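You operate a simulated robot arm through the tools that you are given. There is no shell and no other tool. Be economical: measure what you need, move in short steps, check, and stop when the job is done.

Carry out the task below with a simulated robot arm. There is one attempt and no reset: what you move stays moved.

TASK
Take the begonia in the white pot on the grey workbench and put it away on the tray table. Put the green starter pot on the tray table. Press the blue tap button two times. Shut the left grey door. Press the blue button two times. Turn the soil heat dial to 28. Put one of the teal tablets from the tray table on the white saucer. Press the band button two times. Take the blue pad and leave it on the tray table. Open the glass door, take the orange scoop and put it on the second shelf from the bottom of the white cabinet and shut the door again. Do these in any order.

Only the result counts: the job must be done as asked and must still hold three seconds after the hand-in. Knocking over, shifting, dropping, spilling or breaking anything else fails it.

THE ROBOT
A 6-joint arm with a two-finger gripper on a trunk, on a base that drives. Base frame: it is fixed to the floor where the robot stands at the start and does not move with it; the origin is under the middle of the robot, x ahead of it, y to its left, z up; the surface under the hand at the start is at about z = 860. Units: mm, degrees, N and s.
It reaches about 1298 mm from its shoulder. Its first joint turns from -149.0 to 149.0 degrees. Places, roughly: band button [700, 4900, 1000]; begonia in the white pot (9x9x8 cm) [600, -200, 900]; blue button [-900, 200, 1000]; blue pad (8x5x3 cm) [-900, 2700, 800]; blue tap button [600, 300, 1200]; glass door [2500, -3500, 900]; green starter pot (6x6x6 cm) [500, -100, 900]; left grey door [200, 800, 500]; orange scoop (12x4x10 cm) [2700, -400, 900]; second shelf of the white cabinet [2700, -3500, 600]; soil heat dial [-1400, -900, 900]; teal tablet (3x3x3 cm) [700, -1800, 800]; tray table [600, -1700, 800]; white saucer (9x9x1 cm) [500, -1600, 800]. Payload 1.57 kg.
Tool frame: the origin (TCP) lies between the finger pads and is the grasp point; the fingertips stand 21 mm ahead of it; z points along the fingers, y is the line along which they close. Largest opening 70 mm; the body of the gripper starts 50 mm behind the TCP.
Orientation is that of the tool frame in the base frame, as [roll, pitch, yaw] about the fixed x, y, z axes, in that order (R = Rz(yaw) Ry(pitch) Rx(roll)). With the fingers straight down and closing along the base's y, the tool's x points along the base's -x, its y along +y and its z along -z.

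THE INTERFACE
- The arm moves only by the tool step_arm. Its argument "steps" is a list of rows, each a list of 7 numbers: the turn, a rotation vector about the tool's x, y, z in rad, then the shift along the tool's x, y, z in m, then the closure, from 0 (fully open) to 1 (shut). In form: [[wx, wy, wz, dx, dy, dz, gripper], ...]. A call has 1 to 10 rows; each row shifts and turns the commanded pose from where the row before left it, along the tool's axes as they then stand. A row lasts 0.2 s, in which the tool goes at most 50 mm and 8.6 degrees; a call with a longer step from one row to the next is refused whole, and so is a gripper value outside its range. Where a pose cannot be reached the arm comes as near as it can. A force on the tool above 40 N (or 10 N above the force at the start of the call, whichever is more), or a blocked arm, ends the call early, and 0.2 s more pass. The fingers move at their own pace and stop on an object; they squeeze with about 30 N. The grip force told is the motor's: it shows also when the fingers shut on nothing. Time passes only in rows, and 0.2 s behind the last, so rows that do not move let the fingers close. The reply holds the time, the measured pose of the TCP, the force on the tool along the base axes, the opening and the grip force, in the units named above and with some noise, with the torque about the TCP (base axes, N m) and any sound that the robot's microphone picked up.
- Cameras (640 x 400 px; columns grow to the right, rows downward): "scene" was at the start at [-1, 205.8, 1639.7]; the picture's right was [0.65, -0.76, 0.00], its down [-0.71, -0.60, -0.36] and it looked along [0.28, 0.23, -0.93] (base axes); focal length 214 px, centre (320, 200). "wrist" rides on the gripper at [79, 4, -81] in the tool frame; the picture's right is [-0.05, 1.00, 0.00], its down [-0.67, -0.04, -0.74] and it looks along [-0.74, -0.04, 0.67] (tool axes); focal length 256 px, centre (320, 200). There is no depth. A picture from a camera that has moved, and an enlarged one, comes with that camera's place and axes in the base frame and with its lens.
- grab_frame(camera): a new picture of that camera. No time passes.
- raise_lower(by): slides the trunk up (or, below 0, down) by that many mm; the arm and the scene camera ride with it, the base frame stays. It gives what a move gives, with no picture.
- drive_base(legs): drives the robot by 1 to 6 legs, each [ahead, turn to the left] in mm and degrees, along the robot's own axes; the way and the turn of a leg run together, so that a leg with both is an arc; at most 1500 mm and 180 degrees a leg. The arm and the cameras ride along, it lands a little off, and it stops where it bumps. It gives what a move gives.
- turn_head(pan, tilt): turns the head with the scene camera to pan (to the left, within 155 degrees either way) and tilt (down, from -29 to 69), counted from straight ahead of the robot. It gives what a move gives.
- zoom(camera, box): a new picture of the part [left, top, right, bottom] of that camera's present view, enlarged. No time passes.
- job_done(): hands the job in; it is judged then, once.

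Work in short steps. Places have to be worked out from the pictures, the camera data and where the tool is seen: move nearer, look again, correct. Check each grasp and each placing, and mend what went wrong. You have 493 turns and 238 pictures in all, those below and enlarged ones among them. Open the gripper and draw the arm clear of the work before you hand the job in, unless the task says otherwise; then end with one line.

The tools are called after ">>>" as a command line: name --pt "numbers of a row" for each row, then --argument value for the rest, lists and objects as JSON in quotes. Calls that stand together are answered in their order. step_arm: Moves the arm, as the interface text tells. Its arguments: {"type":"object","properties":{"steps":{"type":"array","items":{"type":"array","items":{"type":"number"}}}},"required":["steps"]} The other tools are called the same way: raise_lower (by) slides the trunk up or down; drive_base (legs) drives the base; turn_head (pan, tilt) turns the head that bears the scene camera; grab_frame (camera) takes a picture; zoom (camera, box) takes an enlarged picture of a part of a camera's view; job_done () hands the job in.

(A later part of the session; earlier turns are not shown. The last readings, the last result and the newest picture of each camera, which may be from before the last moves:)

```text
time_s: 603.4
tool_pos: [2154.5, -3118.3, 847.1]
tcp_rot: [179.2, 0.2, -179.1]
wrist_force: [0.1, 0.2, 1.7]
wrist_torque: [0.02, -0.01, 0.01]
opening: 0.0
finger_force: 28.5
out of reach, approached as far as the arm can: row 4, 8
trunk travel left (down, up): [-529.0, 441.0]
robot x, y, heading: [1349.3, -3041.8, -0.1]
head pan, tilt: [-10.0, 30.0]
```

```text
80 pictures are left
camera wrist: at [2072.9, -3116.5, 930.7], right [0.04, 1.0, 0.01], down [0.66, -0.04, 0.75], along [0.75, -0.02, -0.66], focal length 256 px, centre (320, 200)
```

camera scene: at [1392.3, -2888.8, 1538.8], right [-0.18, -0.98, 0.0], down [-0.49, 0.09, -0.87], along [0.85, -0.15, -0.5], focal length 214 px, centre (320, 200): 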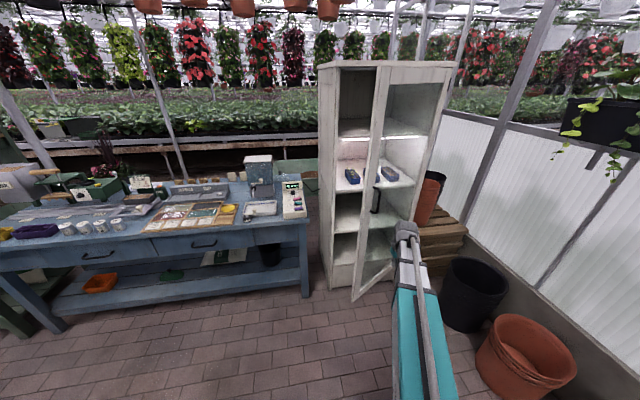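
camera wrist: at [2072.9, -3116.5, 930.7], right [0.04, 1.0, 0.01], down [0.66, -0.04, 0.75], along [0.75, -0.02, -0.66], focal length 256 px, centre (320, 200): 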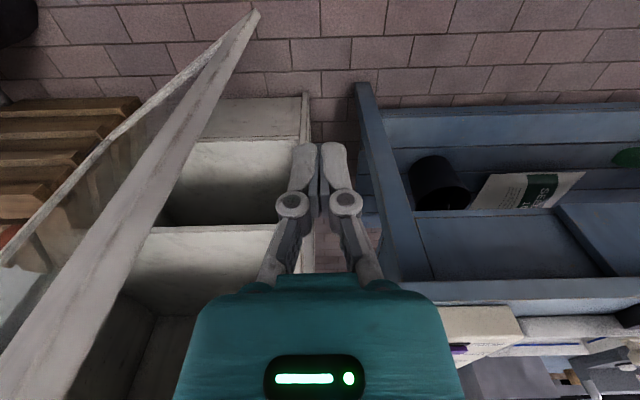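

The door's free edge is at ≈(2253,-3283), ~27° open. I go in beside it and push its inner face along the opening arc.

>>> step_arm --pt "0 0 0 -0.045 0 0 1" --pt "0 0 0 -0.045 0 0 1" --pt "0 0 0 -0.045 0 0 1" --pt "0 0 0 -0.045 0 0 1" --pt "0 0 0 0 -0.045 0 1" --pt "0 0 0 0 -0.045 0 1" --pt "0 0 0 0 -0.045 0 1" --pt "0 0 0 0 -0.045 0 1" --pt "0 0 0 0 -0.045 0 1" --pt "0 0 0 0 -0.045 0 1"

>>> grab_frame --camera "wrist"

```text
time_s: 605.6
tool_pos: [2333.9, -3383.7, 847.1]
tcp_rot: [179.2, 0.2, -179.0]
wrist_force: [-0.8, -0.5, 0.1]
wrist_torque: [0.01, 0.0, 0.0]
opening: 0.1
finger_force: 29.1
out of reach, approached as far as the arm can: row 4
trunk travel left (down, up): [-529.0, 441.0]
robot x, y, heading: [1345.8, -3043.2, -0.1]
head pan, tilt: [-10.0, 30.0]
```

```text
79 pictures are left
camera wrist: at [2252.6, -3382.8, 930.5], right [0.04, 1.0, 0.01], down [0.66, -0.04, 0.75], along [0.75, -0.02, -0.67], focal length 256 px, centre (320, 200)
```

wrist: 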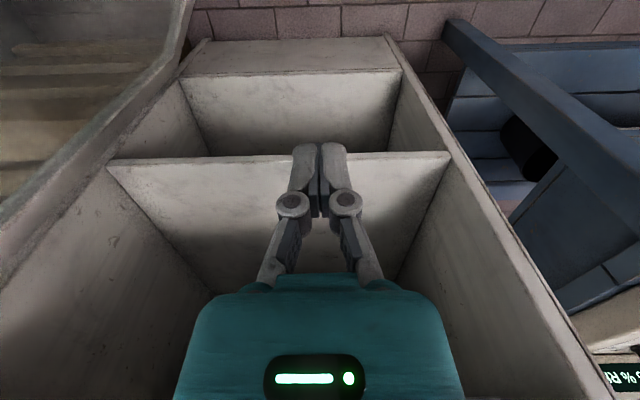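

>>> step_arm --pt "0 0 0 -0.008 -0.042 0 1" --pt "0 0 0 0.0365 -0.0215 0 1" --pt "0 0 0 0.0365 -0.0215 0 1" --pt "0 0 0 0.0235 -0.0215 0 1" --pt "0 0 0 0.0235 -0.0215 0 1" --pt "0 0 0 0.02 -0.0255 0 1" --pt "0 0 0 0.02 -0.0255 0 1"

>>> grab_frame --camera "wrist"

>>> grab_frame --camera "scene"

```text
time_s: 607.2
tool_pos: [2186.4, -3569.0, 848.3]
tcp_rot: [179.2, 0.3, -178.9]
wrist_force: [-0.1, 0.4, 0.0]
wrist_torque: [-0.02, 0.02, 0.01]
opening: 0.0
finger_force: 28.4
out of reach, approached as far as the arm can: row 2
trunk travel left (down, up): [-529.0, 441.0]
robot x, y, heading: [1345.4, -3045.8, -0.0]
head pan, tilt: [-10.0, 30.0]
```

```text
78 pictures are left
camera wrist: at [2106.3, -3567.9, 930.7], right [0.04, 1.0, 0.01], down [0.66, -0.03, 0.75], along [0.75, -0.02, -0.66], focal length 256 px, centre (320, 200)
```

wrist: 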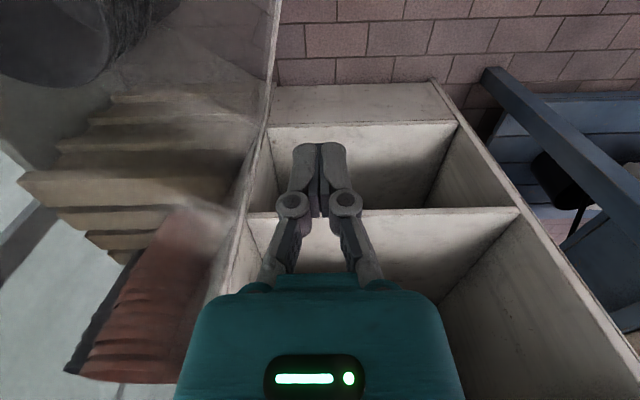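

```text
77 pictures are left
camera scene: at [1392.5, -2888.5, 1538.8], right [-0.17, -0.98, 0.0], down [-0.49, 0.09, -0.87], along [0.85, -0.15, -0.5], focal length 214 px, centre (320, 200)
```

scene: 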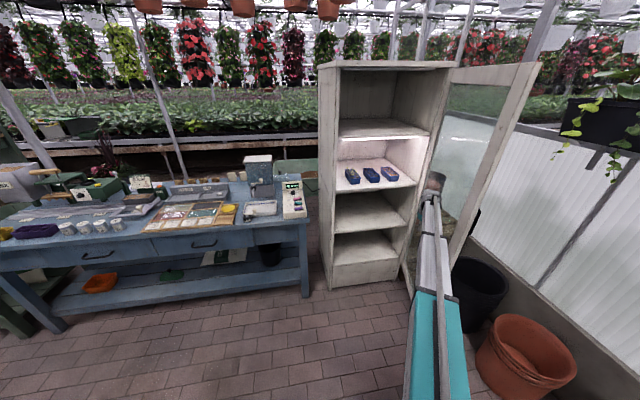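

Door is now ~65–70° open. A bit further, then retreat the hand north and up.

>>> step_arm --pt "0 0 0 0.0155 -0.028 0 1" --pt "0 0 0 0.0155 -0.028 0 1" --pt "0 0 0 -0.01 0.03 0 1" --pt "0 0 0 0 0.045 0 1" --pt "0 0 0 0 0.045 0 1" --pt "0 0 0 0 0.045 0 1" --pt "0 0 0 0 0.045 0 1" --pt "0 0 0 0 0.045 0 1" --pt "0 0 0 0 0.045 0 1"

>>> step_arm --pt "0 0 0 0 0.045 0 1" --pt "0 0 0 0 0.045 0 1" --pt "0 0 0 0 0.045 0 1" --pt "0 0 0 0 0.045 0 1" --pt "0 0 0 0 0.045 0 1" --pt "0 0 0 0 0.045 0 1" --pt "0 0 0 0 0.045 0 1"

>>> raise_lower --by 397

>>> grab_frame --camera "scene"

```text
time_s: 609.2
tool_pos: [2165.3, -3321.8, 846.8]
tcp_rot: [179.2, 0.2, -179.1]
wrist_force: [-0.5, 0.0, 0.9]
wrist_torque: [0.05, -0.01, 0.02]
opening: 0.0
finger_force: 28.8
out of reach, approached as far as the arm can: row 6
trunk travel left (down, up): [-529.0, 441.0]
robot x, y, heading: [1344.0, -3036.3, -0.2]
head pan, tilt: [-10.0, 30.0]
```

```text
time_s: 610.8
tool_pos: [2160.5, -3008.5, 848.6]
tcp_rot: [179.2, 0.2, -179.1]
wrist_force: [0.3, 0.8, 0.6]
wrist_torque: [0.02, -0.03, -0.01]
opening: 0.0
finger_force: 28.4
trunk travel left (down, up): [-529.0, 441.0]
robot x, y, heading: [1344.9, -3043.1, -0.2]
head pan, tilt: [-10.0, 30.0]
```

```text
time_s: 614.6
tool_pos: [2159.9, -3007.6, 1243.9]
tcp_rot: [179.2, 0.1, -178.9]
wrist_force: [-0.3, -0.4, 0.9]
wrist_torque: [-0.01, -0.01, -0.03]
opening: 0.1
finger_force: 28.9
trunk travel left (down, up): [-926.0, 44.0]
robot x, y, heading: [1346.9, -3042.3, 0.0]
head pan, tilt: [-10.0, 30.0]
```

```text
76 pictures are left
camera scene: at [1392.5, -2888.6, 1935.8], right [-0.17, -0.98, 0.0], down [-0.49, 0.09, -0.87], along [0.85, -0.15, -0.5], focal length 214 px, centre (320, 200)
```

scene: 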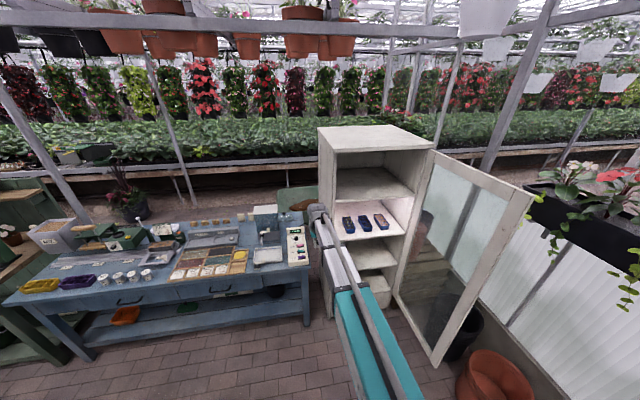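

Door wide open. Now fetch the scoop: drive north to y≈−390 and face the green bench.

>>> drive_base --legs '[[220, 0], [0, 90], [1350, 0], [1300, 0]]'

>>> turn_head --pan -70 --tilt 40

>>> grab_frame --camera "scene"

```text
time_s: 638.0
tool_pos: [1352.3, 448.9, 1244.3]
tcp_rot: [179.2, 0.3, -85.1]
wrist_force: [-0.3, -0.2, 0.2]
wrist_torque: [-0.02, 0.05, 0.02]
opening: 0.1
finger_force: 29.0
trunk travel left (down, up): [-926.0, 44.0]
robot x, y, heading: [1442.8, -357.8, 94.0]
head pan, tilt: [-10.0, 30.0]
```

```text
time_s: 639.4
tool_pos: [1352.5, 449.8, 1244.9]
tcp_rot: [179.2, 0.2, -85.1]
wrist_force: [0.0, 0.3, -0.6]
wrist_torque: [-0.03, 0.0, -0.02]
opening: 0.0
finger_force: 28.4
trunk travel left (down, up): [-926.0, 44.0]
robot x, y, heading: [1446.2, -360.7, 94.2]
head pan, tilt: [-70.0, 40.0]
```

```text
75 pictures are left
camera scene: at [1355.1, -382.9, 1920.5], right [0.41, -0.91, 0.0], down [-0.59, -0.26, -0.77], along [0.7, 0.31, -0.64], focal length 214 px, centre (320, 200)
```

scene: 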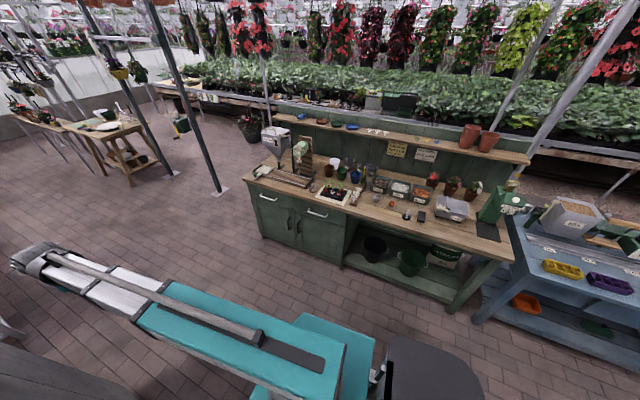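

>>> zoom --camera "scene" --box '[310, 160, 480, 260]'

```text
3.76 times, centred on (395, 210) of scene
camera zoom: at [1355.1, -382.9, 1920.5], right [0.41, -0.91, 0.0], down [-0.59, -0.26, -0.77], along [0.7, 0.31, -0.64], focal length 807 px, centre (38, 162)
```

zoom: 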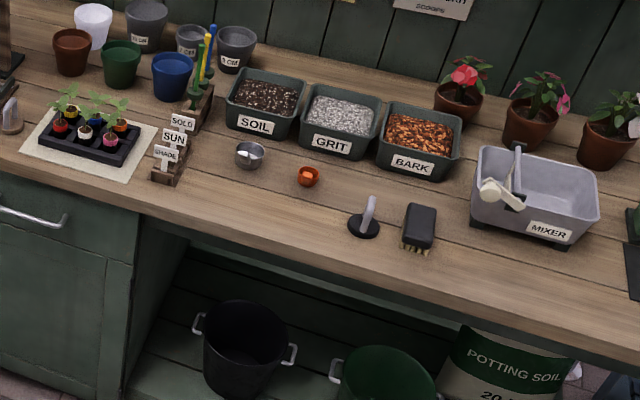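

The orange scoop is at ≈(2622,-385), long axis roughly along x. I turn to face the bench and approach.

>>> drive_base --legs '[[0, -94], [330, 0]]'

>>> grab_frame --camera "wrist"

```text
time_s: 648.0
tool_pos: [2585.9, -376.9, 1243.8]
tcp_rot: [179.2, 0.2, 178.5]
wrist_force: [0.4, -0.2, -0.1]
wrist_torque: [0.01, 0.02, 0.0]
opening: 0.0
finger_force: 28.3
trunk travel left (down, up): [-926.0, 44.0]
robot x, y, heading: [1770.1, -376.4, -3.0]
head pan, tilt: [-70.0, 40.0]
```

```text
73 pictures are left
camera wrist: at [2505.9, -371.8, 1327.0], right [0.08, 1.0, 0.01], down [0.66, -0.06, 0.75], along [0.74, -0.05, -0.67], focal length 256 px, centre (320, 200)
```

wrist: 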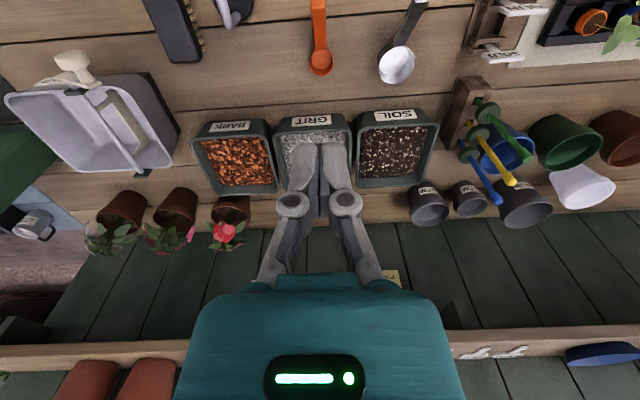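

The scoop is a ladle with a rising handle toward me. I pull the hand back and lower for a better look.

>>> step_arm --pt "0 0 0 0.045 0 0 0.5" --pt "0 0 0 0.045 0 0 0.5" --pt "0 0 0 0.045 0 0 0.5"

>>> raise_lower --by -130

>>> grab_frame --camera "wrist"

>>> turn_head --pan 0 --tilt 40

>>> zoom --camera "scene" --box '[290, 180, 410, 270]'

```text
time_s: 648.8
tool_pos: [2447.9, -375.1, 1244.7]
tcp_rot: [179.2, 0.2, 178.5]
wrist_force: [-0.9, -0.8, 0.0]
wrist_torque: [-0.01, 0.0, 0.02]
opening: 35.2
finger_force: 0.0
trunk travel left (down, up): [-926.0, 44.0]
robot x, y, heading: [1768.6, -373.2, -2.5]
head pan, tilt: [-70.0, 40.0]
```

```text
time_s: 650.4
tool_pos: [2450.4, -373.5, 1114.7]
tcp_rot: [179.2, 0.3, 178.4]
wrist_force: [0.7, 0.1, 0.3]
wrist_torque: [0.0, -0.01, -0.02]
opening: 34.8
finger_force: 0.0
trunk travel left (down, up): [-796.0, 174.0]
robot x, y, heading: [1771.5, -372.2, -2.6]
head pan, tilt: [-70.0, 40.0]
```

```text
72 pictures are left
camera wrist: at [2369.5, -369.2, 1197.7], right [0.08, 1.0, 0.01], down [0.66, -0.06, 0.75], along [0.75, -0.05, -0.66], focal length 256 px, centre (320, 200)
```

wrist: 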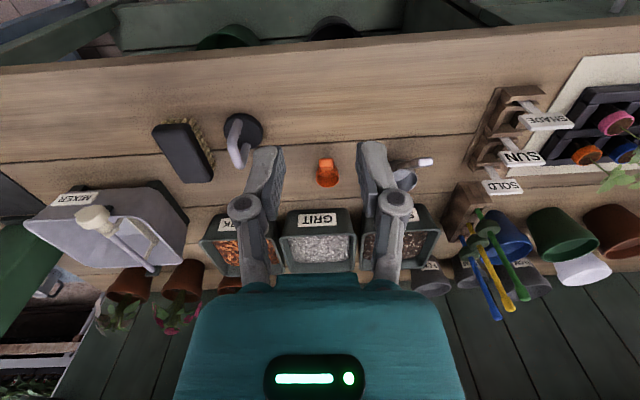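

```text
time_s: 651.8
tool_pos: [2451.4, -373.9, 1114.7]
tcp_rot: [179.2, 0.2, 178.3]
wrist_force: [-0.7, 0.6, 0.6]
wrist_torque: [0.02, 0.01, -0.01]
opening: 34.9
finger_force: 0.0
trunk travel left (down, up): [-796.0, 174.0]
robot x, y, heading: [1772.0, -376.7, -2.7]
head pan, tilt: [0.0, 40.0]
```

```text
4.44 times, centred on (350, 225) of scene
camera zoom: at [1820.8, -207.6, 1790.5], right [-0.05, -1.0, 0.0], down [-0.64, 0.03, -0.77], along [0.77, -0.04, -0.64], focal length 953 px, centre (187, 89)
```

zoom: 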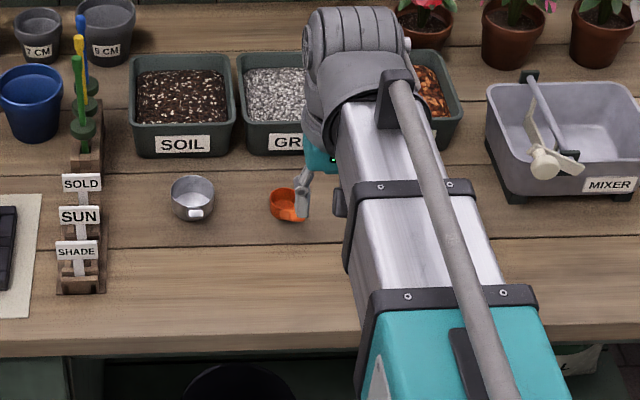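

Handle end ≈(2568,-375,967), bowl ≈(2655,-379,905). I pitch the hand 60° forward (so the scoop can go into the shelf) and lower to handle height short of it.

>>> step_arm --pt "0 -0.149 0 0 0 0 0.5" --pt "0 -0.149 0 0 0 0 0.5" --pt "0 -0.149 0 0 0 0 0.5" --pt "0 -0.149 0 0 0 0 0.5" --pt "0 -0.149 0 0 0 0 0.5" --pt "0 -0.149 0 0 0 0 0.5" --pt "0 -0.149 0 0 0 0 0.5"

>>> raise_lower --by -200

>>> grab_frame --camera "wrist"

```text
time_s: 653.4
tool_pos: [2470.5, -375.5, 1208.9]
tcp_rot: [178.4, 60.1, 176.9]
wrist_force: [-0.4, -0.2, -0.1]
wrist_torque: [0.0, 0.01, 0.03]
opening: 34.9
finger_force: 0.0
out of reach, approached as far as the arm can: row 2, 3, 4, 5, 6, 7
trunk travel left (down, up): [-796.0, 174.0]
robot x, y, heading: [1770.0, -374.4, -2.7]
head pan, tilt: [0.0, 40.0]
```

```text
time_s: 655.6
tool_pos: [2470.2, -375.8, 1008.3]
tcp_rot: [178.5, 60.0, 177.0]
wrist_force: [0.1, -0.9, 0.0]
wrist_torque: [-0.01, 0.03, -0.04]
opening: 35.1
finger_force: 0.1
trunk travel left (down, up): [-596.0, 374.0]
robot x, y, heading: [1772.3, -375.1, -2.7]
head pan, tilt: [0.0, 40.0]
```

```text
70 pictures are left
camera wrist: at [2359.1, -367.7, 981.8], right [0.05, 1.0, 0.06], down [-0.31, -0.04, 0.95], along [0.95, -0.07, 0.31], focal length 256 px, centre (320, 200)
```

wrist: 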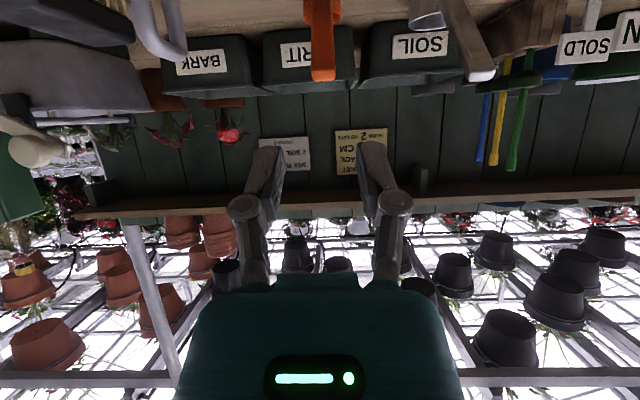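

Handle end is at z≈955, straight ahead between the jaws. Lower 60 mm and advance.

>>> raise_lower --by -60

>>> step_arm --pt "0 0 0 -0.019 0 0.033 0.5" --pt "0 0 0 -0.019 0 0.033 0.5"

>>> grab_frame --camera "wrist"

```text
time_s: 656.6
tool_pos: [2470.2, -374.8, 946.9]
tcp_rot: [178.3, 60.0, 176.9]
wrist_force: [0.7, 0.1, 0.4]
wrist_torque: [0.0, 0.01, 0.02]
opening: 35.0
finger_force: 0.2
trunk travel left (down, up): [-536.0, 434.0]
robot x, y, heading: [1768.0, -373.2, -2.5]
head pan, tilt: [0.0, 40.0]
```

```text
time_s: 657.2
tool_pos: [2548.5, -376.9, 947.7]
tcp_rot: [178.5, 60.0, 177.0]
wrist_force: [-0.2, -0.8, 0.5]
wrist_torque: [0.0, -0.03, -0.02]
opening: 35.1
finger_force: 0.1
trunk travel left (down, up): [-536.0, 434.0]
robot x, y, heading: [1769.2, -373.5, -2.6]
head pan, tilt: [0.0, 40.0]
```

```text
69 pictures are left
camera wrist: at [2437.3, -368.7, 921.8], right [0.05, 1.0, 0.06], down [-0.31, -0.04, 0.95], along [0.95, -0.07, 0.31], focal length 256 px, centre (320, 200)
```

wrist: 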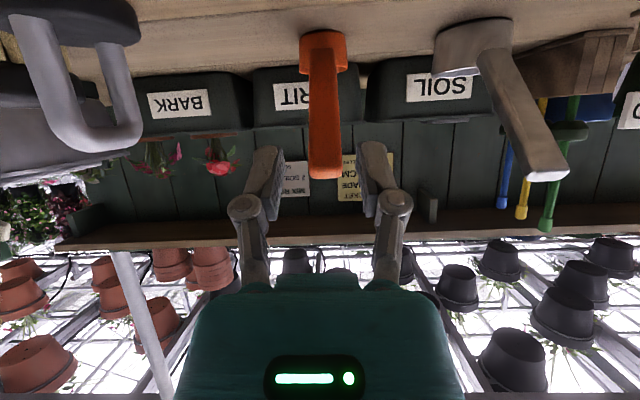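

Handle end ≈(2579,-376,953), sloping 44°. Lower 10 and advance 46 mm, then close.

>>> raise_lower --by -10

>>> step_arm --pt "0 0 0 -0.0115 -0.001 0.02 0.5" --pt "0 0 0 -0.0115 0 0.02 0.5" --pt "0 0 0 0 0 0 1" --pt "0 0 0 0 0 0 1" --pt "0 0 0 0 0 0 1"

>>> grab_frame --camera "wrist"

```text
time_s: 657.7
tool_pos: [2547.2, -375.3, 937.3]
tcp_rot: [178.4, 59.9, 177.0]
wrist_force: [0.1, 0.5, -0.1]
wrist_torque: [-0.03, -0.04, -0.01]
opening: 34.9
finger_force: 0.0
trunk travel left (down, up): [-526.0, 444.0]
robot x, y, heading: [1769.6, -374.3, -2.6]
head pan, tilt: [0.0, 40.0]
```

```text
time_s: 658.9
tool_pos: [2591.4, -377.2, 938.1]
tcp_rot: [178.4, 59.9, 177.0]
wrist_force: [-0.6, -0.6, 0.5]
wrist_torque: [0.03, 0.02, -0.05]
opening: 17.7
finger_force: 29.8
trunk travel left (down, up): [-526.0, 444.0]
robot x, y, heading: [1769.6, -374.2, -2.6]
head pan, tilt: [0.0, 40.0]
```

```text
68 pictures are left
camera wrist: at [2481.8, -370.2, 911.7], right [0.05, 1.0, 0.06], down [-0.31, -0.04, 0.95], along [0.95, -0.07, 0.31], focal length 256 px, centre (320, 200)
```

wrist: 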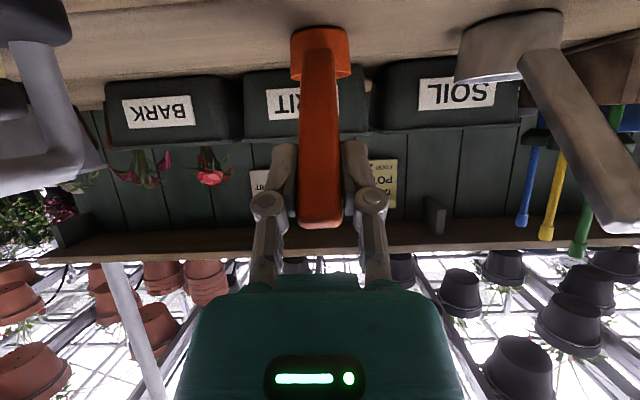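

Gripped. Lift and check.

>>> raise_lower --by 80

>>> grab_frame --camera "wrist"

```text
time_s: 660.1
tool_pos: [2593.0, -376.9, 1016.4]
tcp_rot: [178.3, 60.0, 177.0]
wrist_force: [0.0, 0.4, -0.2]
wrist_torque: [-0.02, -0.01, 0.02]
opening: 17.8
finger_force: 29.8
trunk travel left (down, up): [-606.0, 364.0]
robot x, y, heading: [1771.6, -374.8, -2.9]
head pan, tilt: [0.0, 40.0]
```

```text
67 pictures are left
camera wrist: at [2481.9, -370.2, 991.7], right [0.05, 1.0, 0.06], down [-0.31, -0.04, 0.95], along [0.95, -0.07, 0.31], focal length 256 px, centre (320, 200)
```

wrist: 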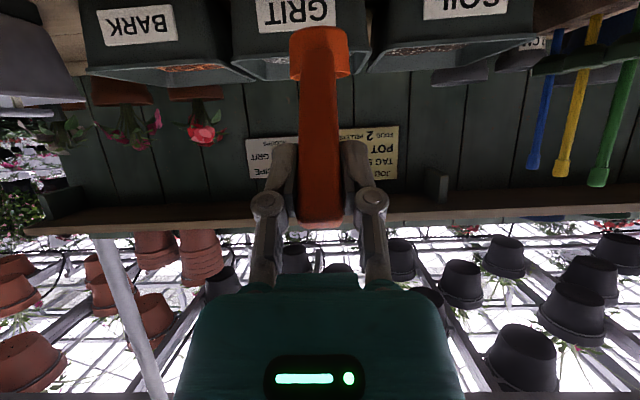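

Held. Raise, back off, turn south and drive back to the cabinet.

>>> raise_lower --by 230

>>> drive_base --legs '[[-280, 0], [0, -87], [1350, 0], [1280, 0]]'

```text
time_s: 662.5
tool_pos: [2592.3, -376.7, 1247.4]
tcp_rot: [178.4, 60.0, 177.1]
wrist_force: [0.4, 0.6, -0.6]
wrist_torque: [-0.02, 0.03, 0.0]
opening: 17.7
finger_force: 29.9
trunk travel left (down, up): [-836.0, 134.0]
robot x, y, heading: [1771.5, -372.7, -2.9]
head pan, tilt: [0.0, 40.0]
```

```text
time_s: 670.4
tool_pos: [1547.2, -1182.6, 1246.9]
tcp_rot: [178.4, 60.1, 91.4]
wrist_force: [0.2, 0.1, 0.0]
wrist_torque: [-0.01, 0.0, -0.03]
opening: 18.0
finger_force: 30.2
trunk travel left (down, up): [-836.0, 134.0]
robot x, y, heading: [1525.3, -363.5, -87.9]
head pan, tilt: [0.0, 40.0]
stopped in leg 2: the robot was blocked; the commanded pose is now the measured one
```

The turn was stopped near its end; I look around for what blocked it.

>>> turn_head --pan 0 --tilt 40

>>> grab_frame --camera "scene"

```text
time_s: 671.0
tool_pos: [1546.4, -1183.7, 1246.5]
tcp_rot: [178.4, 60.0, 91.3]
wrist_force: [-0.7, 0.4, -1.3]
wrist_torque: [0.03, -0.02, -0.02]
opening: 17.9
finger_force: 30.3
trunk travel left (down, up): [-836.0, 134.0]
robot x, y, heading: [1529.7, -361.6, -88.1]
head pan, tilt: [0.0, 40.0]
```

```text
66 pictures are left
camera scene: at [1700.6, -397.3, 1830.5], right [-1.0, -0.04, 0.0], down [-0.02, 0.64, -0.77], along [0.03, -0.77, -0.64], focal length 214 px, centre (320, 200)
```

scene: 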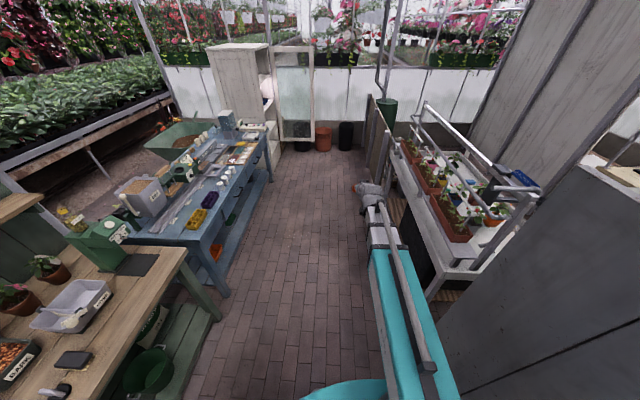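

Ahead is clear (the base just brushed the wall beside it). Drive on south, slightly left.

>>> drive_base --legs '[[300, 3], [1150, -2], [1200, 0]]'

```text
time_s: 687.4
tool_pos: [1729.8, -3859.2, 1246.7]
tcp_rot: [178.4, 60.0, 92.5]
wrist_force: [0.5, 0.0, -0.2]
wrist_torque: [0.01, 0.01, -0.03]
opening: 17.9
finger_force: 30.7
trunk travel left (down, up): [-836.0, 134.0]
robot x, y, heading: [1692.4, -3040.7, -86.4]
head pan, tilt: [0.0, 40.0]
```

The open door is in the arm's sweep here, so I reverse, raise, and swing the arm (with the scoop) to the robot's left instead.

>>> drive_base --legs '[[-470, 0]]'

>>> raise_lower --by 125

>>> step_arm --pt "-0.052 0 -0.03 0.0007 0.049 -0.0013 1" --pt "-0.052 0 -0.03 0.0007 0.049 -0.0013 1" --pt "-0.052 0 -0.03 0.0007 0.049 -0.0013 1" --pt "-0.052 0 -0.03 0.0007 0.049 -0.0013 1" --pt "-0.052 0 -0.03 0.0007 0.049 -0.0013 1" --pt "-0.052 0 -0.03 0.0007 0.049 -0.0013 1" --pt "-0.052 0 -0.03 0.0007 0.049 -0.0013 1" --pt "-0.052 0 -0.03 0.0007 0.049 -0.0013 1" --pt "-0.052 0 -0.03 0.0007 0.049 -0.0013 1" --pt "-0.052 0 -0.03 0.0007 0.049 -0.0013 1"

```text
time_s: 690.8
tool_pos: [1704.4, -3381.7, 1248.0]
tcp_rot: [178.3, 60.0, 92.7]
wrist_force: [0.5, 0.6, -0.2]
wrist_torque: [0.04, 0.01, -0.03]
opening: 17.8
finger_force: 29.9
trunk travel left (down, up): [-836.0, 134.0]
robot x, y, heading: [1662.4, -2562.3, -86.4]
head pan, tilt: [0.0, 40.0]
```

```text
time_s: 692.3
tool_pos: [1703.8, -3382.8, 1373.5]
tcp_rot: [178.4, 60.0, 92.7]
wrist_force: [0.2, 0.0, 0.9]
wrist_torque: [0.07, 0.0, 0.0]
opening: 17.8
finger_force: 29.9
trunk travel left (down, up): [-961.0, 9.0]
robot x, y, heading: [1665.6, -2563.1, -86.0]
head pan, tilt: [0.0, 40.0]
```

```text
time_s: 694.5
tool_pos: [2155.0, -3204.6, 1374.7]
tcp_rot: [178.6, 60.4, 127.4]
wrist_force: [-0.5, -0.4, -0.7]
wrist_torque: [0.03, 0.02, 0.01]
opening: 18.0
finger_force: 30.3
out of reach, approached as far as the arm can: row 3, 5
trunk travel left (down, up): [-961.0, 9.0]
robot x, y, heading: [1663.3, -2562.1, -86.1]
head pan, tilt: [0.0, 40.0]
```

>>> step_arm --pt "-0.052 0 -0.03 0.0007 0.048 -0.0013 1" --pt "-0.052 0 -0.03 0.0007 0.048 -0.0013 1" --pt "-0.052 0 -0.03 0.0007 0.048 -0.0013 1" --pt "-0.052 0 -0.03 0.0007 0.048 -0.0013 1" --pt "-0.052 0 -0.03 0.0007 0.048 -0.0013 1" --pt "-0.052 0 -0.03 0.0007 0.048 -0.0013 1" --pt "-0.052 0 -0.03 0.0007 0.048 -0.0013 1" --pt "-0.052 0 -0.03 0.0007 0.048 -0.0013 1"

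>>> step_arm --pt "-0.052 0 -0.03 0.003 0.045 -0.006 1" --pt "-0.052 0 -0.03 0.003 0.045 -0.006 1" --pt "-0.052 0 -0.03 0.003 0.045 -0.006 1" --pt "-0.052 0 -0.03 0.003 0.045 -0.006 1" --pt "-0.052 0 -0.03 0.003 0.045 -0.006 1" --pt "-0.052 0 -0.03 0.003 0.045 -0.006 1" --pt "-0.052 0 -0.03 0.003 0.045 -0.006 1"

>>> drive_base --legs '[[510, -4]]'

>>> turn_head --pan 60 --tilt 35

>>> grab_frame --camera "scene"

```text
time_s: 696.3
tool_pos: [2388.3, -2904.4, 1374.4]
tcp_rot: [179.4, 60.8, 155.5]
wrist_force: [0.1, 0.1, -0.3]
wrist_torque: [0.03, 0.02, -0.02]
opening: 17.7
finger_force: 30.0
out of reach, approached as far as the arm can: row 1
trunk travel left (down, up): [-961.0, 9.0]
robot x, y, heading: [1667.5, -2558.9, -86.2]
head pan, tilt: [0.0, 40.0]
```

```text
time_s: 697.9
tool_pos: [2417.9, -2590.2, 1375.5]
tcp_rot: [179.9, 60.9, -179.7]
wrist_force: [0.2, 0.0, -0.3]
wrist_torque: [0.0, 0.05, 0.02]
opening: 18.0
finger_force: 30.2
out of reach, approached as far as the arm can: row 3
trunk travel left (down, up): [-961.0, 9.0]
robot x, y, heading: [1665.9, -2563.6, -86.3]
head pan, tilt: [0.0, 40.0]
```

```text
time_s: 701.4
tool_pos: [2437.7, -3129.4, 1375.3]
tcp_rot: [179.7, 60.9, 177.5]
wrist_force: [-0.7, 0.5, -0.2]
wrist_torque: [0.02, 0.03, 0.02]
opening: 18.1
finger_force: 30.0
trunk travel left (down, up): [-961.0, 9.0]
robot x, y, heading: [1688.1, -3066.6, -88.6]
head pan, tilt: [0.0, 40.0]
```

```text
time_s: 702.7
tool_pos: [2437.4, -3129.7, 1374.3]
tcp_rot: [-180.0, 60.9, 177.4]
wrist_force: [0.0, 0.6, -0.6]
wrist_torque: [0.04, -0.01, -0.01]
opening: 17.7
finger_force: 29.9
trunk travel left (down, up): [-961.0, 9.0]
robot x, y, heading: [1687.5, -3060.7, -88.5]
head pan, tilt: [60.0, 35.0]
```

```text
65 pictures are left
camera scene: at [1934.6, -3059.3, 1963.0], right [-0.48, -0.88, 0.0], down [-0.5, 0.27, -0.82], along [0.72, -0.39, -0.57], focal length 214 px, centre (320, 200)
```

scene: 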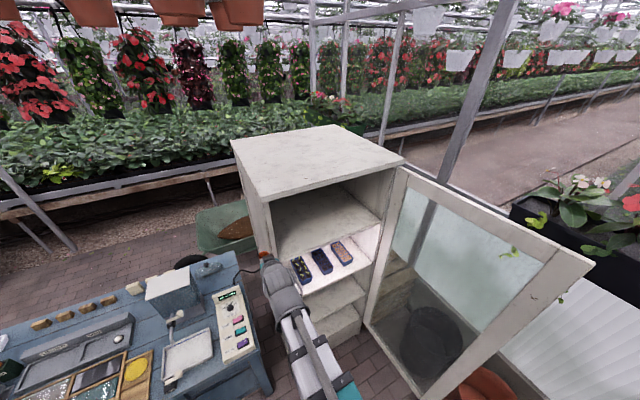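

I shift back 37 mm so the scoop clears the cabinet's corner, then move diagonally to the opening's centre line.

>>> step_arm --pt "0 0 0 0.018 0 -0.0323 1" --pt "0 0 0 0.0049 -0.04 -0.0087 1" --pt "0 0 0 0.0049 -0.04 -0.0087 1" --pt "0 0 0 0.0049 -0.04 -0.0087 1" --pt "0 0 0 0.0049 -0.04 -0.0087 1" --pt "0 0 0 0.0049 -0.04 -0.0087 1" --pt "0 0 0 0.0049 -0.04 -0.0087 1" --pt "0 0 0 0.0049 -0.04 -0.0087 1" --pt "0 0 0 0.0 -0.04 0 1"

>>> grab_frame --camera "wrist"

```text
time_s: 704.7
tool_pos: [2316.3, -3444.9, 1374.8]
tcp_rot: [179.8, 60.9, 177.4]
wrist_force: [-0.6, -0.2, 0.2]
wrist_torque: [-0.01, 0.01, -0.01]
opening: 18.1
finger_force: 29.9
trunk travel left (down, up): [-961.0, 9.0]
robot x, y, heading: [1688.3, -3063.0, -88.9]
head pan, tilt: [60.0, 35.0]
```

```text
64 pictures are left
camera wrist: at [2206.4, -3436.8, 1347.2], right [0.07, 1.0, 0.05], down [-0.33, -0.02, 0.94], along [0.94, -0.08, 0.33], focal length 256 px, centre (320, 200)
```

wrist: 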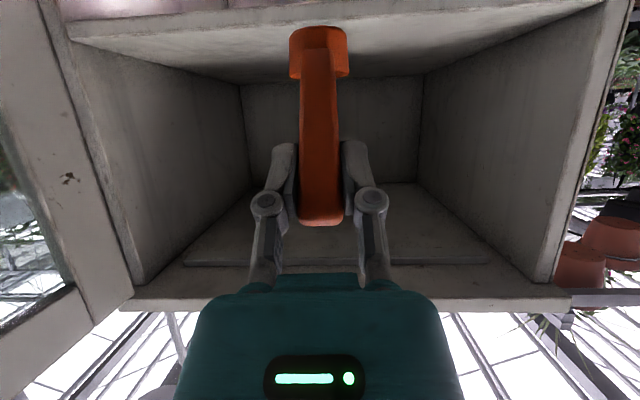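

Centred on the opening. Lower in front of the cabinet to just above the second shelf.

>>> raise_lower --by -400

>>> raise_lower --by -225

>>> grab_frame --camera "wrist"

```text
time_s: 708.6
tool_pos: [2316.9, -3444.2, 975.1]
tcp_rot: [179.9, 60.9, 177.4]
wrist_force: [0.0, -1.2, 0.2]
wrist_torque: [-0.02, 0.02, 0.03]
opening: 18.0
finger_force: 29.8
trunk travel left (down, up): [-561.0, 409.0]
robot x, y, heading: [1689.4, -3065.0, -88.6]
head pan, tilt: [60.0, 35.0]
```

```text
time_s: 710.9
tool_pos: [2315.6, -3443.2, 749.0]
tcp_rot: [179.9, 60.9, 177.3]
wrist_force: [0.4, -0.2, -0.8]
wrist_torque: [0.01, 0.02, -0.03]
opening: 18.1
finger_force: 30.0
trunk travel left (down, up): [-336.0, 634.0]
robot x, y, heading: [1685.2, -3069.7, -88.6]
head pan, tilt: [60.0, 35.0]
```

```text
63 pictures are left
camera wrist: at [2206.1, -3435.2, 722.6], right [0.07, 1.0, 0.05], down [-0.33, -0.02, 0.94], along [0.94, -0.08, 0.33], focal length 256 px, centre (320, 200)
```

wrist: 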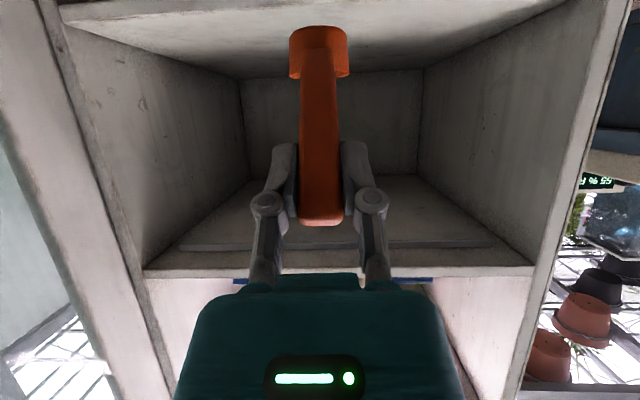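

This is the second shelf (trays are on the one above); its surface ≈625. Advance the scoop inside.

>>> step_arm --pt "0 0 0 -0.0207 0 0.0371 1" --pt "0 0 0 -0.0207 0 0.0371 1" --pt "0 0 0 -0.0207 0 0.0371 1" --pt "0 0 0 -0.0207 0 0.0371 1" --pt "0 0 0 -0.0207 0 0.0371 1"

>>> grab_frame --camera "wrist"

>>> grab_frame --camera "scene"

```text
time_s: 712.1
tool_pos: [2529.5, -3452.6, 750.9]
tcp_rot: [179.9, 60.8, 177.5]
wrist_force: [0.3, -0.2, 0.1]
wrist_torque: [-0.01, 0.01, -0.03]
opening: 18.0
finger_force: 30.2
trunk travel left (down, up): [-336.0, 634.0]
robot x, y, heading: [1687.2, -3061.9, -88.6]
head pan, tilt: [60.0, 35.0]
```

```text
62 pictures are left
camera wrist: at [2419.0, -3443.7, 722.6], right [0.07, 1.0, 0.05], down [-0.33, -0.02, 0.94], along [0.94, -0.08, 0.33], focal length 256 px, centre (320, 200)
```

wrist: 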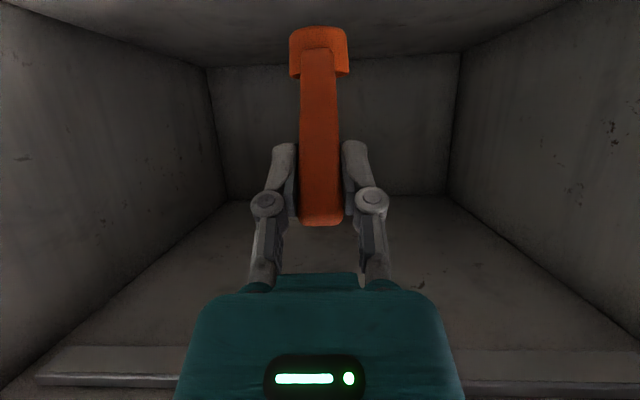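

```text
61 pictures are left
camera scene: at [1934.3, -3059.4, 1338.1], right [-0.48, -0.88, 0.0], down [-0.5, 0.27, -0.82], along [0.72, -0.39, -0.57], focal length 214 px, centre (320, 200)
```

scene: 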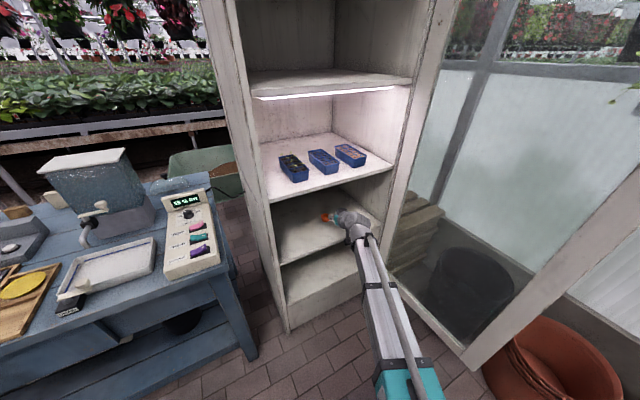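

Well inside. One more 40 mm, then lower until contact.

>>> step_arm --pt "0 0 0 -0.0195 0 0.035 1"

>>> raise_lower --by -30

>>> raise_lower --by -6

>>> raise_lower --by -5

>>> grab_frame --camera "wrist"

```text
time_s: 712.5
tool_pos: [2570.4, -3453.7, 751.1]
tcp_rot: [179.9, 60.9, 177.5]
wrist_force: [0.6, -0.9, -0.9]
wrist_torque: [0.02, 0.05, 0.01]
opening: 17.8
finger_force: 29.9
trunk travel left (down, up): [-336.0, 634.0]
robot x, y, heading: [1686.6, -3064.2, -88.6]
head pan, tilt: [60.0, 35.0]
```

```text
time_s: 713.3
tool_pos: [2570.8, -3455.1, 720.8]
tcp_rot: [179.9, 60.9, 177.4]
wrist_force: [0.3, -0.1, -0.1]
wrist_torque: [-0.02, 0.01, 0.0]
opening: 18.0
finger_force: 29.7
trunk travel left (down, up): [-306.0, 664.0]
robot x, y, heading: [1689.6, -3065.8, -88.5]
head pan, tilt: [60.0, 35.0]
```

```text
time_s: 713.8
tool_pos: [2569.3, -3454.8, 713.9]
tcp_rot: [179.9, 60.9, 177.4]
wrist_force: [-0.3, 0.9, -0.7]
wrist_torque: [0.01, 0.02, -0.01]
opening: 17.9
finger_force: 30.0
trunk travel left (down, up): [-300.0, 670.0]
robot x, y, heading: [1689.1, -3066.7, -88.5]
head pan, tilt: [60.0, 35.0]
```

```text
time_s: 714.4
tool_pos: [2569.2, -3453.1, 708.9]
tcp_rot: [179.8, 61.0, 177.4]
wrist_force: [-0.3, -0.1, -0.5]
wrist_torque: [-0.02, 0.0, -0.01]
opening: 18.0
finger_force: 30.5
trunk travel left (down, up): [-295.0, 675.0]
robot x, y, heading: [1687.7, -3064.4, -88.3]
head pan, tilt: [60.0, 35.0]
```

```text
60 pictures are left
camera wrist: at [2458.8, -3445.0, 681.4], right [0.07, 1.0, 0.05], down [-0.33, -0.02, 0.94], along [0.94, -0.08, 0.32], focal length 256 px, centre (320, 200)
```

wrist: 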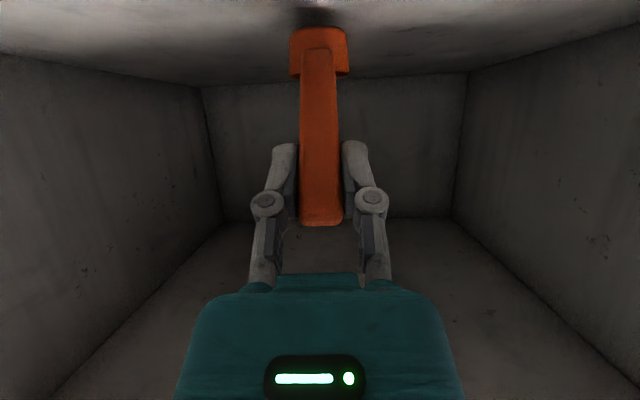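

Close to the shelf (shadow under the bowl). Creep on.

>>> raise_lower --by -4

>>> raise_lower --by -3

>>> raise_lower --by -3

>>> raise_lower --by -3

```text
time_s: 714.9
tool_pos: [2569.5, -3454.2, 705.3]
tcp_rot: [179.9, 60.9, 177.4]
wrist_force: [0.2, 0.5, -1.0]
wrist_torque: [0.02, 0.01, 0.02]
opening: 18.0
finger_force: 30.6
trunk travel left (down, up): [-291.0, 679.0]
robot x, y, heading: [1682.8, -3061.1, -88.6]
head pan, tilt: [60.0, 35.0]
```

```text
time_s: 715.4
tool_pos: [2569.7, -3452.4, 701.7]
tcp_rot: [179.9, 60.9, 177.4]
wrist_force: [0.0, -0.4, -0.1]
wrist_torque: [0.0, 0.05, 0.01]
opening: 17.9
finger_force: 29.8
trunk travel left (down, up): [-288.0, 682.0]
robot x, y, heading: [1690.0, -3064.9, -88.6]
head pan, tilt: [60.0, 35.0]
```

```text
time_s: 716.0
tool_pos: [2568.6, -3452.3, 698.1]
tcp_rot: [180.0, 60.9, 177.4]
wrist_force: [-0.3, 0.0, -0.3]
wrist_torque: [0.01, 0.03, 0.02]
opening: 17.8
finger_force: 29.5
trunk travel left (down, up): [-285.0, 685.0]
robot x, y, heading: [1688.3, -3067.9, -88.7]
head pan, tilt: [60.0, 35.0]
```

```text
time_s: 716.5
tool_pos: [2569.2, -3454.6, 697.6]
tcp_rot: [179.9, 61.0, 177.5]
wrist_force: [1.2, 0.5, 6.5]
wrist_torque: [-0.01, -0.52, 0.0]
opening: 17.9
finger_force: 29.7
trunk travel left (down, up): [-282.0, 688.0]
robot x, y, heading: [1690.6, -3064.5, -88.4]
head pan, tilt: [60.0, 35.0]
```

Contact. Release and withdraw straight back.

>>> step_arm --pt "0 0 0 0 0 0 0.7" --pt "0 0 0 0 0 0 0.4" --pt "0 0 0 0 0 0 0.4"

>>> step_arm --pt "0 0 0 0.01 0 -0.018 0.4" --pt "0 0 0 0.0195 0 -0.035 0.4" --pt "0 0 0 0.0207 0 -0.0371 0.4" --pt "0 0 0 0.0207 0 -0.0371 0.4"

>>> grab_frame --camera "wrist"

```text
time_s: 717.3
tool_pos: [2570.5, -3454.0, 696.6]
tcp_rot: [179.9, 60.9, 177.4]
wrist_force: [0.0, -0.4, 0.9]
wrist_torque: [0.01, -0.04, 0.01]
opening: 41.9
finger_force: 0.1
trunk travel left (down, up): [-282.0, 688.0]
robot x, y, heading: [1685.4, -3067.8, -88.9]
head pan, tilt: [60.0, 35.0]
```

```text
time_s: 718.3
tool_pos: [2424.3, -3448.4, 694.9]
tcp_rot: [179.9, 60.7, 177.4]
wrist_force: [0.7, 0.2, -0.1]
wrist_torque: [-0.02, -0.02, 0.0]
opening: 41.8
finger_force: 0.0
trunk travel left (down, up): [-282.0, 688.0]
robot x, y, heading: [1684.6, -3063.8, -88.5]
head pan, tilt: [60.0, 35.0]
```

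```text
59 pictures are left
camera wrist: at [2313.9, -3440.4, 668.3], right [0.07, 1.0, 0.05], down [-0.33, -0.02, 0.94], along [0.94, -0.08, 0.32], focal length 256 px, centre (320, 200)
```

wrist: 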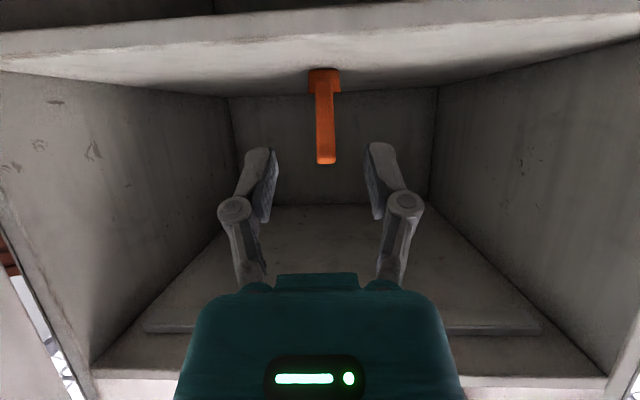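

Scoop stands on the second shelf. I withdraw further, reverse a bit, and look at the door to plan closing it.

>>> step_arm --pt "0 0 0 0.0207 0 -0.0371 0.4" --pt "0 0 0 0.0207 0 -0.0371 0.4"

>>> drive_base --legs '[[-200, 0]]'

>>> raise_lower --by 180

>>> turn_head --pan 25 --tilt 35

>>> grab_frame --camera "scene"

```text
time_s: 718.9
tool_pos: [2340.3, -3443.6, 695.0]
tcp_rot: [179.9, 60.7, 177.4]
wrist_force: [0.1, 0.6, -0.3]
wrist_torque: [0.0, 0.02, -0.04]
opening: 42.1
finger_force: 0.0
trunk travel left (down, up): [-282.0, 688.0]
robot x, y, heading: [1690.1, -3064.0, -88.7]
head pan, tilt: [60.0, 35.0]
```

```text
time_s: 720.7
tool_pos: [2334.6, -3247.2, 696.3]
tcp_rot: [179.9, 60.7, 177.2]
wrist_force: [-0.3, 0.1, -0.3]
wrist_torque: [-0.01, -0.02, -0.02]
opening: 41.8
finger_force: 0.1
trunk travel left (down, up): [-282.0, 688.0]
robot x, y, heading: [1682.4, -2866.6, -88.7]
head pan, tilt: [60.0, 35.0]
```

```text
time_s: 722.7
tool_pos: [2336.9, -3247.5, 875.1]
tcp_rot: [179.9, 60.7, 177.2]
wrist_force: [0.3, -0.4, 0.2]
wrist_torque: [-0.01, -0.02, 0.03]
opening: 42.1
finger_force: 0.0
trunk travel left (down, up): [-462.0, 508.0]
robot x, y, heading: [1683.3, -2865.1, -88.5]
head pan, tilt: [60.0, 35.0]
```

```text
time_s: 723.7
tool_pos: [2335.5, -3246.9, 875.2]
tcp_rot: [179.9, 60.6, 177.1]
wrist_force: [0.4, 0.2, -0.2]
wrist_torque: [-0.05, -0.01, 0.01]
opening: 42.2
finger_force: 0.1
trunk travel left (down, up): [-462.0, 508.0]
robot x, y, heading: [1682.5, -2862.8, -88.6]
head pan, tilt: [25.0, 35.0]
```

```text
58 pictures are left
camera scene: at [1891.6, -2896.7, 1464.0], right [-0.9, -0.44, 0.0], down [-0.25, 0.51, -0.82], along [0.36, -0.73, -0.57], focal length 214 px, centre (320, 200)
```

scene: 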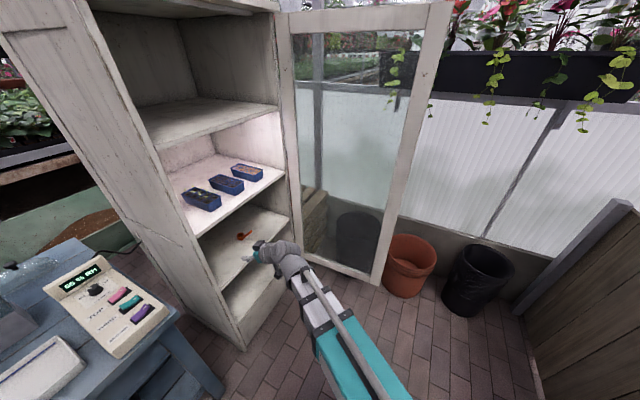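

The free edge is at ≈(1930,-3800): the door stands ~93° open. I'll hook its outer face with the closed fingers pointing +x, below the handle (z≈850). First level the hand and lower.

>>> step_arm --pt "0 -0.13 0 0 0 0 1" --pt "0 -0.13 0 0 0 0 1" --pt "0 -0.13 0 0 0 0 1" --pt "0 -0.12 0 0 0 0 1"

>>> raise_lower --by -115

>>> step_arm --pt "0 0 0 0 -0.04 -0.0273 1" --pt "0 0 0 0 -0.04 -0.0273 1" --pt "0 0 0 0 -0.04 -0.0273 1" --pt "0 0 0 0 -0.04 -0.0273 1" --pt "0 0 0 0 -0.0246 -0.0318 1" --pt "0 0 0 0 -0.0246 -0.0318 1" --pt "0 0 0 0 -0.0246 -0.0318 1" --pt "0 0 0 0 -0.0246 -0.0318 1" --pt "0 0 0 0 -0.0246 -0.0318 1"

>>> grab_frame --camera "scene"

```text
time_s: 724.7
tool_pos: [2332.5, -3247.4, 966.5]
tcp_rot: [164.4, 89.9, 161.7]
wrist_force: [0.4, 0.5, -0.7]
wrist_torque: [-0.01, -0.02, -0.02]
opening: 0.0
finger_force: 28.1
out of reach, approached as far as the arm can: row 1, 2, 3, 4
trunk travel left (down, up): [-462.0, 508.0]
robot x, y, heading: [1683.1, -2862.2, -88.8]
head pan, tilt: [25.0, 35.0]
```

```text
time_s: 726.2
tool_pos: [2334.1, -3246.6, 851.3]
tcp_rot: [160.3, 89.9, 157.6]
wrist_force: [-1.0, -0.5, 0.0]
wrist_torque: [0.01, -0.02, -0.03]
opening: 0.0
finger_force: 28.4
trunk travel left (down, up): [-347.0, 623.0]
robot x, y, heading: [1685.4, -2867.1, -89.0]
head pan, tilt: [25.0, 35.0]
```

```text
time_s: 728.2
tool_pos: [2052.2, -3516.8, 849.8]
tcp_rot: [164.8, 89.7, 162.0]
wrist_force: [0.0, 0.5, -0.3]
wrist_torque: [0.04, -0.02, 0.01]
opening: 0.2
finger_force: 28.2
trunk travel left (down, up): [-347.0, 623.0]
robot x, y, heading: [1683.0, -2865.6, -88.9]
head pan, tilt: [25.0, 35.0]
```

```text
57 pictures are left
camera scene: at [1891.7, -2896.6, 1349.0], right [-0.9, -0.44, 0.0], down [-0.25, 0.51, -0.82], along [0.36, -0.73, -0.57], focal length 214 px, centre (320, 200)
```

scene: 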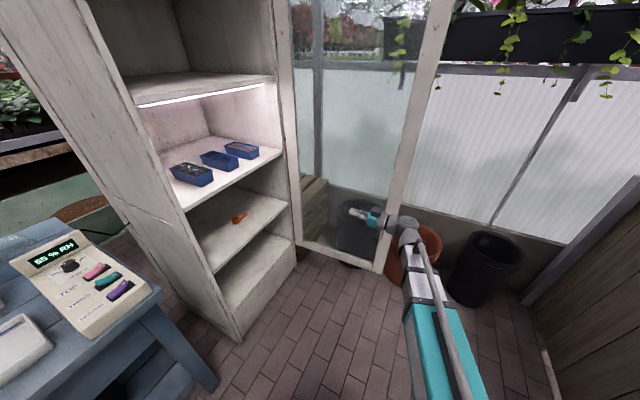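

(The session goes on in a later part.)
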